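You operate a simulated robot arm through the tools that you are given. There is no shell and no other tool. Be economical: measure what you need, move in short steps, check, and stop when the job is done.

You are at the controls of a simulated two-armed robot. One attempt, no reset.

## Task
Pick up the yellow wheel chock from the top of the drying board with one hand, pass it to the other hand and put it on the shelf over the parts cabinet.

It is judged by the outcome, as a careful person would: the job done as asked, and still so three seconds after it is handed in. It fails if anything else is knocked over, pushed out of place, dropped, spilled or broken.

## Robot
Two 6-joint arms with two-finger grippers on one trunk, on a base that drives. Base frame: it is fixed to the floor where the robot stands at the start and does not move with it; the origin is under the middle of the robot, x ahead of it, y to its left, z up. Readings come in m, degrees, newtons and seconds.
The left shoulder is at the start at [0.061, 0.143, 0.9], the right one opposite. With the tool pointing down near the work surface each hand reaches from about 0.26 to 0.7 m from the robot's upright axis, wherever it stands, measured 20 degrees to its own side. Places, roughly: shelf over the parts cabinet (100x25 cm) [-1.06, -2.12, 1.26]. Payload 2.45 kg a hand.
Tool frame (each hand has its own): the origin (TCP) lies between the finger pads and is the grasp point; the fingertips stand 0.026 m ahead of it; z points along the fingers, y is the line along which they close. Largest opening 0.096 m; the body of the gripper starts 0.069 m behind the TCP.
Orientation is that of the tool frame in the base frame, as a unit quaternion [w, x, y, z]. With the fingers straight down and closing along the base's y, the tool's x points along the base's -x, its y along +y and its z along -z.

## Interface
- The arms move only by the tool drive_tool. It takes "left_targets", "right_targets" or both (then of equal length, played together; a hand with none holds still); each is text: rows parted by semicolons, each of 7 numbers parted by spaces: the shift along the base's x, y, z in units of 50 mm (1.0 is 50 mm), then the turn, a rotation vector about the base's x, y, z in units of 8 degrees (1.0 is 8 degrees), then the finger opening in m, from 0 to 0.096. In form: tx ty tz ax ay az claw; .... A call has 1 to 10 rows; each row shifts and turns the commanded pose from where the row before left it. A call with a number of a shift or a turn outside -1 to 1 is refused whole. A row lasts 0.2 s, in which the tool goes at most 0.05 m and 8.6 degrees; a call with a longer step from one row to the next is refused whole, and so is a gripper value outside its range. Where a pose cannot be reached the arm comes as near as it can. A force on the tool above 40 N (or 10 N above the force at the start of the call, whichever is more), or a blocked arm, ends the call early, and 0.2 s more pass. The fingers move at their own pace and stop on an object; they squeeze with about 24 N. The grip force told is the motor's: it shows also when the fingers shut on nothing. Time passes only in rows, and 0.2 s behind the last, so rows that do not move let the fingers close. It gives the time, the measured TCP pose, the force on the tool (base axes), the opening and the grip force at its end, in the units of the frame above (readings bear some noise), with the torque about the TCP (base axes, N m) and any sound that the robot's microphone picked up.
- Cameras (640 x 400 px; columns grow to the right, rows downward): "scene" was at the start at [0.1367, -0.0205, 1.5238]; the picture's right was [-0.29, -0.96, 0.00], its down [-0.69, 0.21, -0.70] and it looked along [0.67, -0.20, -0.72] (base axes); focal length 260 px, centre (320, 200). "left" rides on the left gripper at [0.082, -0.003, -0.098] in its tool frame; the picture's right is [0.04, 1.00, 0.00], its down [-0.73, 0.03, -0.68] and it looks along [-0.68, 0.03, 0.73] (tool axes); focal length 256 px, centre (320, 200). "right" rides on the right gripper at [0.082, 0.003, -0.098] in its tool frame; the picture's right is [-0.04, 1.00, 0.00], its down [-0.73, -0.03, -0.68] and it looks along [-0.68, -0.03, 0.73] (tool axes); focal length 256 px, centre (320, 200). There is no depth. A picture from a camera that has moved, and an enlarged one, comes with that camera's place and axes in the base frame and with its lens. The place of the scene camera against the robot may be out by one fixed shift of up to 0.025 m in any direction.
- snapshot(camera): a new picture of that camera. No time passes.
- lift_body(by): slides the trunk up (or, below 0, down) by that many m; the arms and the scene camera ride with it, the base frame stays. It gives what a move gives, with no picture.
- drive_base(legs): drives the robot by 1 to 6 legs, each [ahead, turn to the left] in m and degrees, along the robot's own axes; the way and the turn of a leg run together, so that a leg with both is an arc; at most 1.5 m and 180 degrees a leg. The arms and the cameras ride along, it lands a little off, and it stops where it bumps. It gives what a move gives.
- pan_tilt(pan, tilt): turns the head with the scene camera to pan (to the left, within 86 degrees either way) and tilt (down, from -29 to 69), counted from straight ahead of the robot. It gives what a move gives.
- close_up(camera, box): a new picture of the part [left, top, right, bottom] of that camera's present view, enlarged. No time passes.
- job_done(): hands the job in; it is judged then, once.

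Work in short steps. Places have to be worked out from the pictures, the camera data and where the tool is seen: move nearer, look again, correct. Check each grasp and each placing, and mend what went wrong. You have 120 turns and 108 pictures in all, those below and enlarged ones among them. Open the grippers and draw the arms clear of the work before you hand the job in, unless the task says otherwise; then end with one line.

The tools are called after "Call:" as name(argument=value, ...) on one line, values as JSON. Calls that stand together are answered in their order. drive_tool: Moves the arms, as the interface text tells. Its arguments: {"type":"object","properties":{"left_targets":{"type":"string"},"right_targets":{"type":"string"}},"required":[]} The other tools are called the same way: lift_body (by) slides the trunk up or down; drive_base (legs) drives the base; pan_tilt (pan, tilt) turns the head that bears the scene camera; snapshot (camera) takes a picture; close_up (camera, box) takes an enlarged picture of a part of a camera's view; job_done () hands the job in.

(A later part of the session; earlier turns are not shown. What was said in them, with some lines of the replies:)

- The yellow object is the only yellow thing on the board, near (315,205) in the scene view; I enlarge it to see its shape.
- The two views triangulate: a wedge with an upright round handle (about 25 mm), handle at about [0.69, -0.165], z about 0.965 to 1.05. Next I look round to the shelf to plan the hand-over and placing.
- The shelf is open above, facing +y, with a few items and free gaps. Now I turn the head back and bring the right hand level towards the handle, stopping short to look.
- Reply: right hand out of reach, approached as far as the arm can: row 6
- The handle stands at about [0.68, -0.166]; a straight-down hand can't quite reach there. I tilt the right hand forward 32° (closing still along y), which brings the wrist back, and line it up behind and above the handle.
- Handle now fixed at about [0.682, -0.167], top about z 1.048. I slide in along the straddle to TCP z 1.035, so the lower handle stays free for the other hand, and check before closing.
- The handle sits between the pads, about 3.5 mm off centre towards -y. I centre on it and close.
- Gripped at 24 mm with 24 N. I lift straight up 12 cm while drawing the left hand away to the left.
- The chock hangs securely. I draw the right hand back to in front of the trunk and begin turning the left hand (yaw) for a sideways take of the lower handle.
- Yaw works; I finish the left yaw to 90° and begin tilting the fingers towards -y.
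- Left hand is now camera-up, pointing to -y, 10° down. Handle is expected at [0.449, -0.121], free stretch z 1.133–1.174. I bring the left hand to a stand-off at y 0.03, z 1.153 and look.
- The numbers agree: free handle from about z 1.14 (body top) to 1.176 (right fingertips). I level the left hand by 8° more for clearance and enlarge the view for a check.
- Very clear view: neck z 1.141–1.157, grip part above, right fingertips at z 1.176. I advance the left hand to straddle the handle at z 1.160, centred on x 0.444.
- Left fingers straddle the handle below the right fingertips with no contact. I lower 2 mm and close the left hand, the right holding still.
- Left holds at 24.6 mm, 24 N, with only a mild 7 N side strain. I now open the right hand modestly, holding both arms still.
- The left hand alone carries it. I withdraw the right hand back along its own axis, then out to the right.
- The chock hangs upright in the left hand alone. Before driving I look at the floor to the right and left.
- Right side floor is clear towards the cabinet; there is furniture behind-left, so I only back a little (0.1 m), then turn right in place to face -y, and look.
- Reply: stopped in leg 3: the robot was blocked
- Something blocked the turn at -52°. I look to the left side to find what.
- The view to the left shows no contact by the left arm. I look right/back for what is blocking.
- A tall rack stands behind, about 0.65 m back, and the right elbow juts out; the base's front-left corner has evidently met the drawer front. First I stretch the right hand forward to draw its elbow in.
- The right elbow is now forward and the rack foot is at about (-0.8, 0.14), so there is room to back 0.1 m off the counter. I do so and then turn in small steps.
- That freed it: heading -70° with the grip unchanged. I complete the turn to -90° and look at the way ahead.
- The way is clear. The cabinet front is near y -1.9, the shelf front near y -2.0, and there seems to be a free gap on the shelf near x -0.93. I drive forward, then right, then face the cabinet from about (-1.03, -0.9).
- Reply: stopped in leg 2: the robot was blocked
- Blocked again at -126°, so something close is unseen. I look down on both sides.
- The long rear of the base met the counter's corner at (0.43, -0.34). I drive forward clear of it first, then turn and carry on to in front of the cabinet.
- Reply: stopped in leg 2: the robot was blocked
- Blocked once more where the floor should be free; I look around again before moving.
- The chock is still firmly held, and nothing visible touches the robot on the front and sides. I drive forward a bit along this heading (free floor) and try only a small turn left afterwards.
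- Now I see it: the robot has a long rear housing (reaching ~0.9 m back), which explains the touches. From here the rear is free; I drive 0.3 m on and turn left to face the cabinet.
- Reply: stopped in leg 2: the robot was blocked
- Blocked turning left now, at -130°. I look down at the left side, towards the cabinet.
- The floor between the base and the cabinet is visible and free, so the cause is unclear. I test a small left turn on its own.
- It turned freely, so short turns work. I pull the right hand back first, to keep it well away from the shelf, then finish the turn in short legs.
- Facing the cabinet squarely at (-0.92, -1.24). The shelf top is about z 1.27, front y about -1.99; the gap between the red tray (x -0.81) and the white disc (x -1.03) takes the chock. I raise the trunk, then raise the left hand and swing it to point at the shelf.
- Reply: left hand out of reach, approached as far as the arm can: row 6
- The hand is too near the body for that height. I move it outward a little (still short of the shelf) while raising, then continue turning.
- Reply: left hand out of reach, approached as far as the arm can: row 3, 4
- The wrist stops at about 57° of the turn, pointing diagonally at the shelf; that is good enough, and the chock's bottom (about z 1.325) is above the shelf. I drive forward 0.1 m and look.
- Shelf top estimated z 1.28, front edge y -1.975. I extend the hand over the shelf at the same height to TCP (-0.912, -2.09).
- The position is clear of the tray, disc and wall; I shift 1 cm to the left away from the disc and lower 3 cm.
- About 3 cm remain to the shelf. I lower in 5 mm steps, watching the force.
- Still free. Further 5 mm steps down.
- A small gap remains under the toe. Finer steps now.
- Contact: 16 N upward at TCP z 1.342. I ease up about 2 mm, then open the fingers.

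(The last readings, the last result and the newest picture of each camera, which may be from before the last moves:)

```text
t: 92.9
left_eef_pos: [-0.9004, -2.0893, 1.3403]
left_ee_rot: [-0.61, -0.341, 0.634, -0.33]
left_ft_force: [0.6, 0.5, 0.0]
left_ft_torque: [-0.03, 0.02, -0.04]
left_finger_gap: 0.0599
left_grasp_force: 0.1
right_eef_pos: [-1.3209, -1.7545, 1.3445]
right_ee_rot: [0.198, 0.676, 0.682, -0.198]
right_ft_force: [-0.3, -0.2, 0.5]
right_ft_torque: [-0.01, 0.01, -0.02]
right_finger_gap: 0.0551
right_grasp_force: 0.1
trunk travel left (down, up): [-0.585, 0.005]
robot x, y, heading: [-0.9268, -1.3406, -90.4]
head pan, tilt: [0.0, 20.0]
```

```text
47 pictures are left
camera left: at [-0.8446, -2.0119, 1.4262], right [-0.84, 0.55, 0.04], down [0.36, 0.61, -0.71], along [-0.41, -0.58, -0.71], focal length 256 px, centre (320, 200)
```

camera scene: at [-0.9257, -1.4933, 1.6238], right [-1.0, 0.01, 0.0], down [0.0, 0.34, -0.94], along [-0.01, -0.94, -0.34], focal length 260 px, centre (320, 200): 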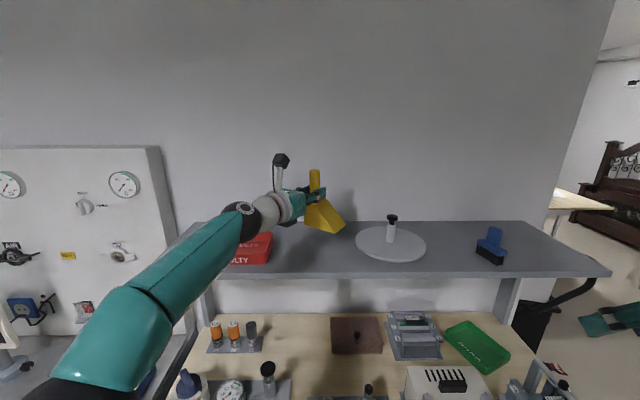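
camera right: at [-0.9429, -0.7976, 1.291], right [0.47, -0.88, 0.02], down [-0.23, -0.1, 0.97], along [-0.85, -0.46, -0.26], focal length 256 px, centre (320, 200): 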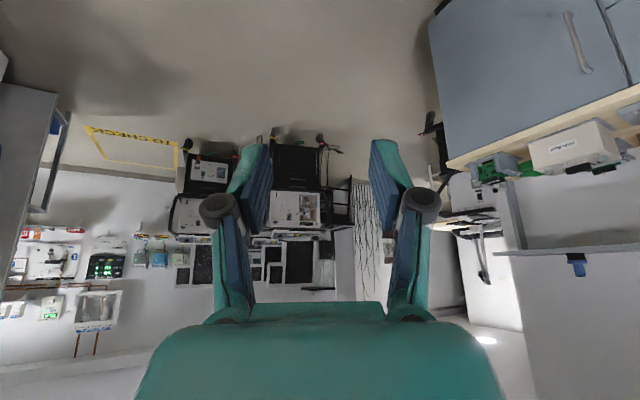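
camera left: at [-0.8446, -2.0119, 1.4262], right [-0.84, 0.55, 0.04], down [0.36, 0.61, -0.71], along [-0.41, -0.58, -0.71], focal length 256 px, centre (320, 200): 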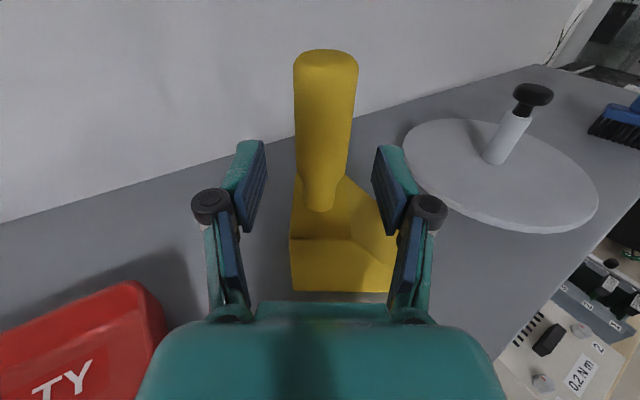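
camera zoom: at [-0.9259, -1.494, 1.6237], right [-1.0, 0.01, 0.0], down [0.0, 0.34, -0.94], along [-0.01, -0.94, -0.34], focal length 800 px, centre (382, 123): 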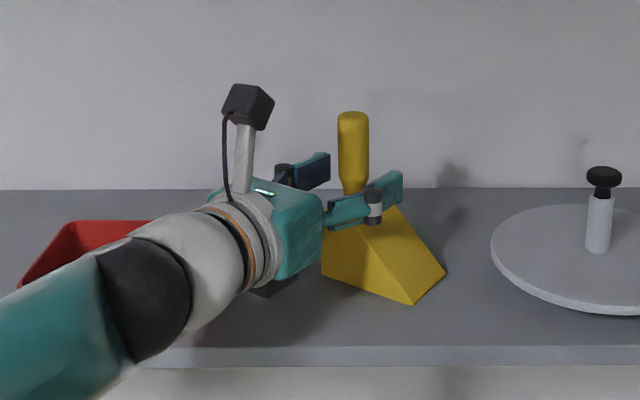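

The chock stands on the shelf, free between the open fingers. I withdraw along the finger direction, rising slightly to stay above the tray.

Call:
drive_tool(left_targets="0.33 0.5 0.2 0 0 0 0.06; 0.4 0.6 0.25 0 0 0 0.06; 0.4 0.6 0.25 0 0 0 0.06; 0 0.8 0.2 0 0 0 0.06; 0 0.8 0 0 0 0 0.06; 0 0.8 0 0 0 0 0.06; 0 0 0 0 0 0 0.06")

Call:
snapshot(camera="scene")

```text
t: 94.5
left_eef_pos: [-0.8453, -1.8837, 1.3872]
left_ee_rot: [-0.61, -0.342, 0.635, -0.329]
left_ft_force: [-0.2, -0.3, 0.0]
left_ft_torque: [-0.02, 0.04, -0.02]
left_finger_gap: 0.06
left_grasp_force: 0.1
right_eef_pos: [-1.3217, -1.7554, 1.3443]
right_ee_rot: [0.197, 0.676, 0.682, -0.199]
right_ft_force: [1.7, -1.1, 0.1]
right_ft_torque: [0.01, -0.02, 0.0]
right_finger_gap: 0.0549
right_grasp_force: 0.1
trunk travel left (down, up): [-0.585, 0.005]
robot x, y, heading: [-0.9252, -1.3426, -90.6]
head pan, tilt: [0.0, 20.0]
```

```text
46 pictures are left
camera scene: at [-0.9258, -1.4955, 1.6236], right [-1.0, 0.01, 0.0], down [0.0, 0.34, -0.94], along [-0.01, -0.94, -0.34], focal length 260 px, centre (320, 200)
```

scene: 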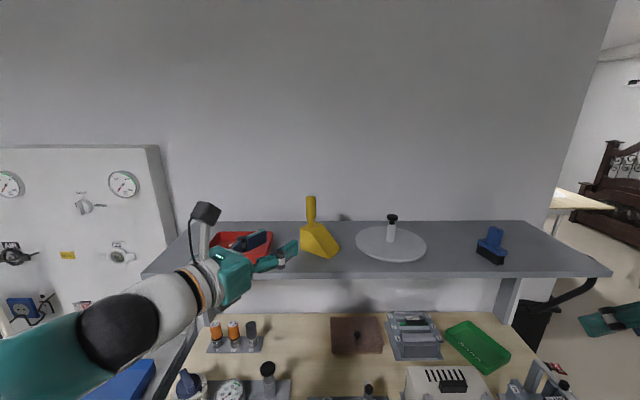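

The chock stands by itself on the shelf, with tray and disc untouched. I back the robot away 0.3 m and check the shelf and the surroundings once more.

Call:
drive_base(legs=[[-0.3, 0]])

Call:
snapshot(camera="scene")

Call:
pan_tilt(pan=86, tilt=20)

Call:
snapshot(camera="scene")

```text
t: 96.6
left_eef_pos: [-0.8378, -1.5727, 1.3877]
left_ee_rot: [-0.609, -0.345, 0.632, -0.333]
left_ft_force: [0.1, -0.3, 0.0]
left_ft_torque: [0.0, -0.02, 0.01]
left_finger_gap: 0.0599
left_grasp_force: 0.0
right_eef_pos: [-1.3163, -1.4498, 1.3429]
right_ee_rot: [0.199, 0.672, 0.685, -0.198]
right_ft_force: [-0.1, -0.2, -0.4]
right_ft_torque: [-0.04, 0.0, 0.02]
right_finger_gap: 0.0552
right_grasp_force: 0.2
trunk travel left (down, up): [-0.585, 0.005]
robot x, y, heading: [-0.9194, -1.0345, -89.7]
head pan, tilt: [0.0, 20.0]
```

```text
45 pictures are left
camera scene: at [-0.9227, -1.1851, 1.6239], right [-1.0, 0.0, 0.0], down [0.0, 0.34, -0.94], along [0.0, -0.94, -0.34], focal length 260 px, centre (320, 200)
```

scene: 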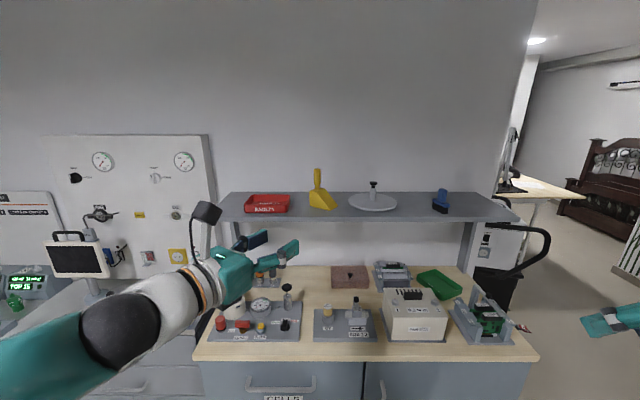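

```text
t: 98.2
left_eef_pos: [-0.8395, -1.5741, 1.3865]
left_ee_rot: [-0.608, -0.345, 0.633, -0.333]
left_ft_force: [0.1, 0.3, 0.1]
left_ft_torque: [0.01, -0.02, 0.03]
left_finger_gap: 0.06
left_grasp_force: 0.0
right_eef_pos: [-1.3161, -1.4514, 1.3452]
right_ee_rot: [0.199, 0.672, 0.685, -0.198]
right_ft_force: [0.6, 0.3, -0.6]
right_ft_torque: [0.01, -0.01, -0.02]
right_finger_gap: 0.0548
right_grasp_force: 0.1
trunk travel left (down, up): [-0.585, 0.005]
robot x, y, heading: [-0.9212, -1.0373, -89.7]
head pan, tilt: [85.9, 20.0]
```

```text
44 pictures are left
camera scene: at [-0.8302, -1.0995, 1.6238], right [-0.07, -1.0, 0.0], down [-0.34, 0.02, -0.94], along [0.94, -0.06, -0.34], focal length 260 px, centre (320, 200)
```

scene: 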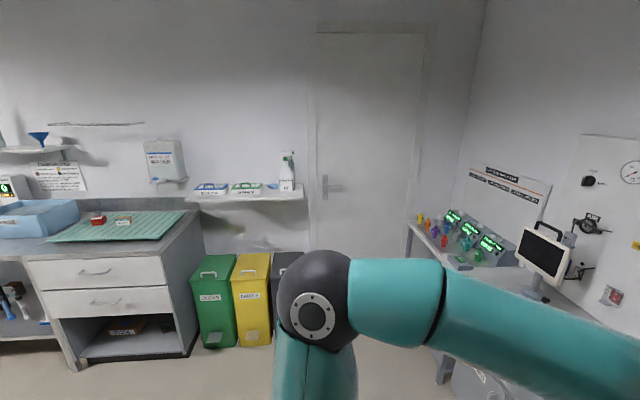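

Everything stands in place: the chock is on the shelf, the bins and counter are undisturbed, and both grippers are open and clear. I hand the job in.

Call:
job_done()

```text
The job is handed in.
```

The yellow wheel chock was picked up with the right hand, passed to the left, and now stands on the shelf over the parts cabinet. The drive was stopped as blocked several times on the way, but nothing looked moved in the last pictures; the rack behind the start position was last checked mid-drive.
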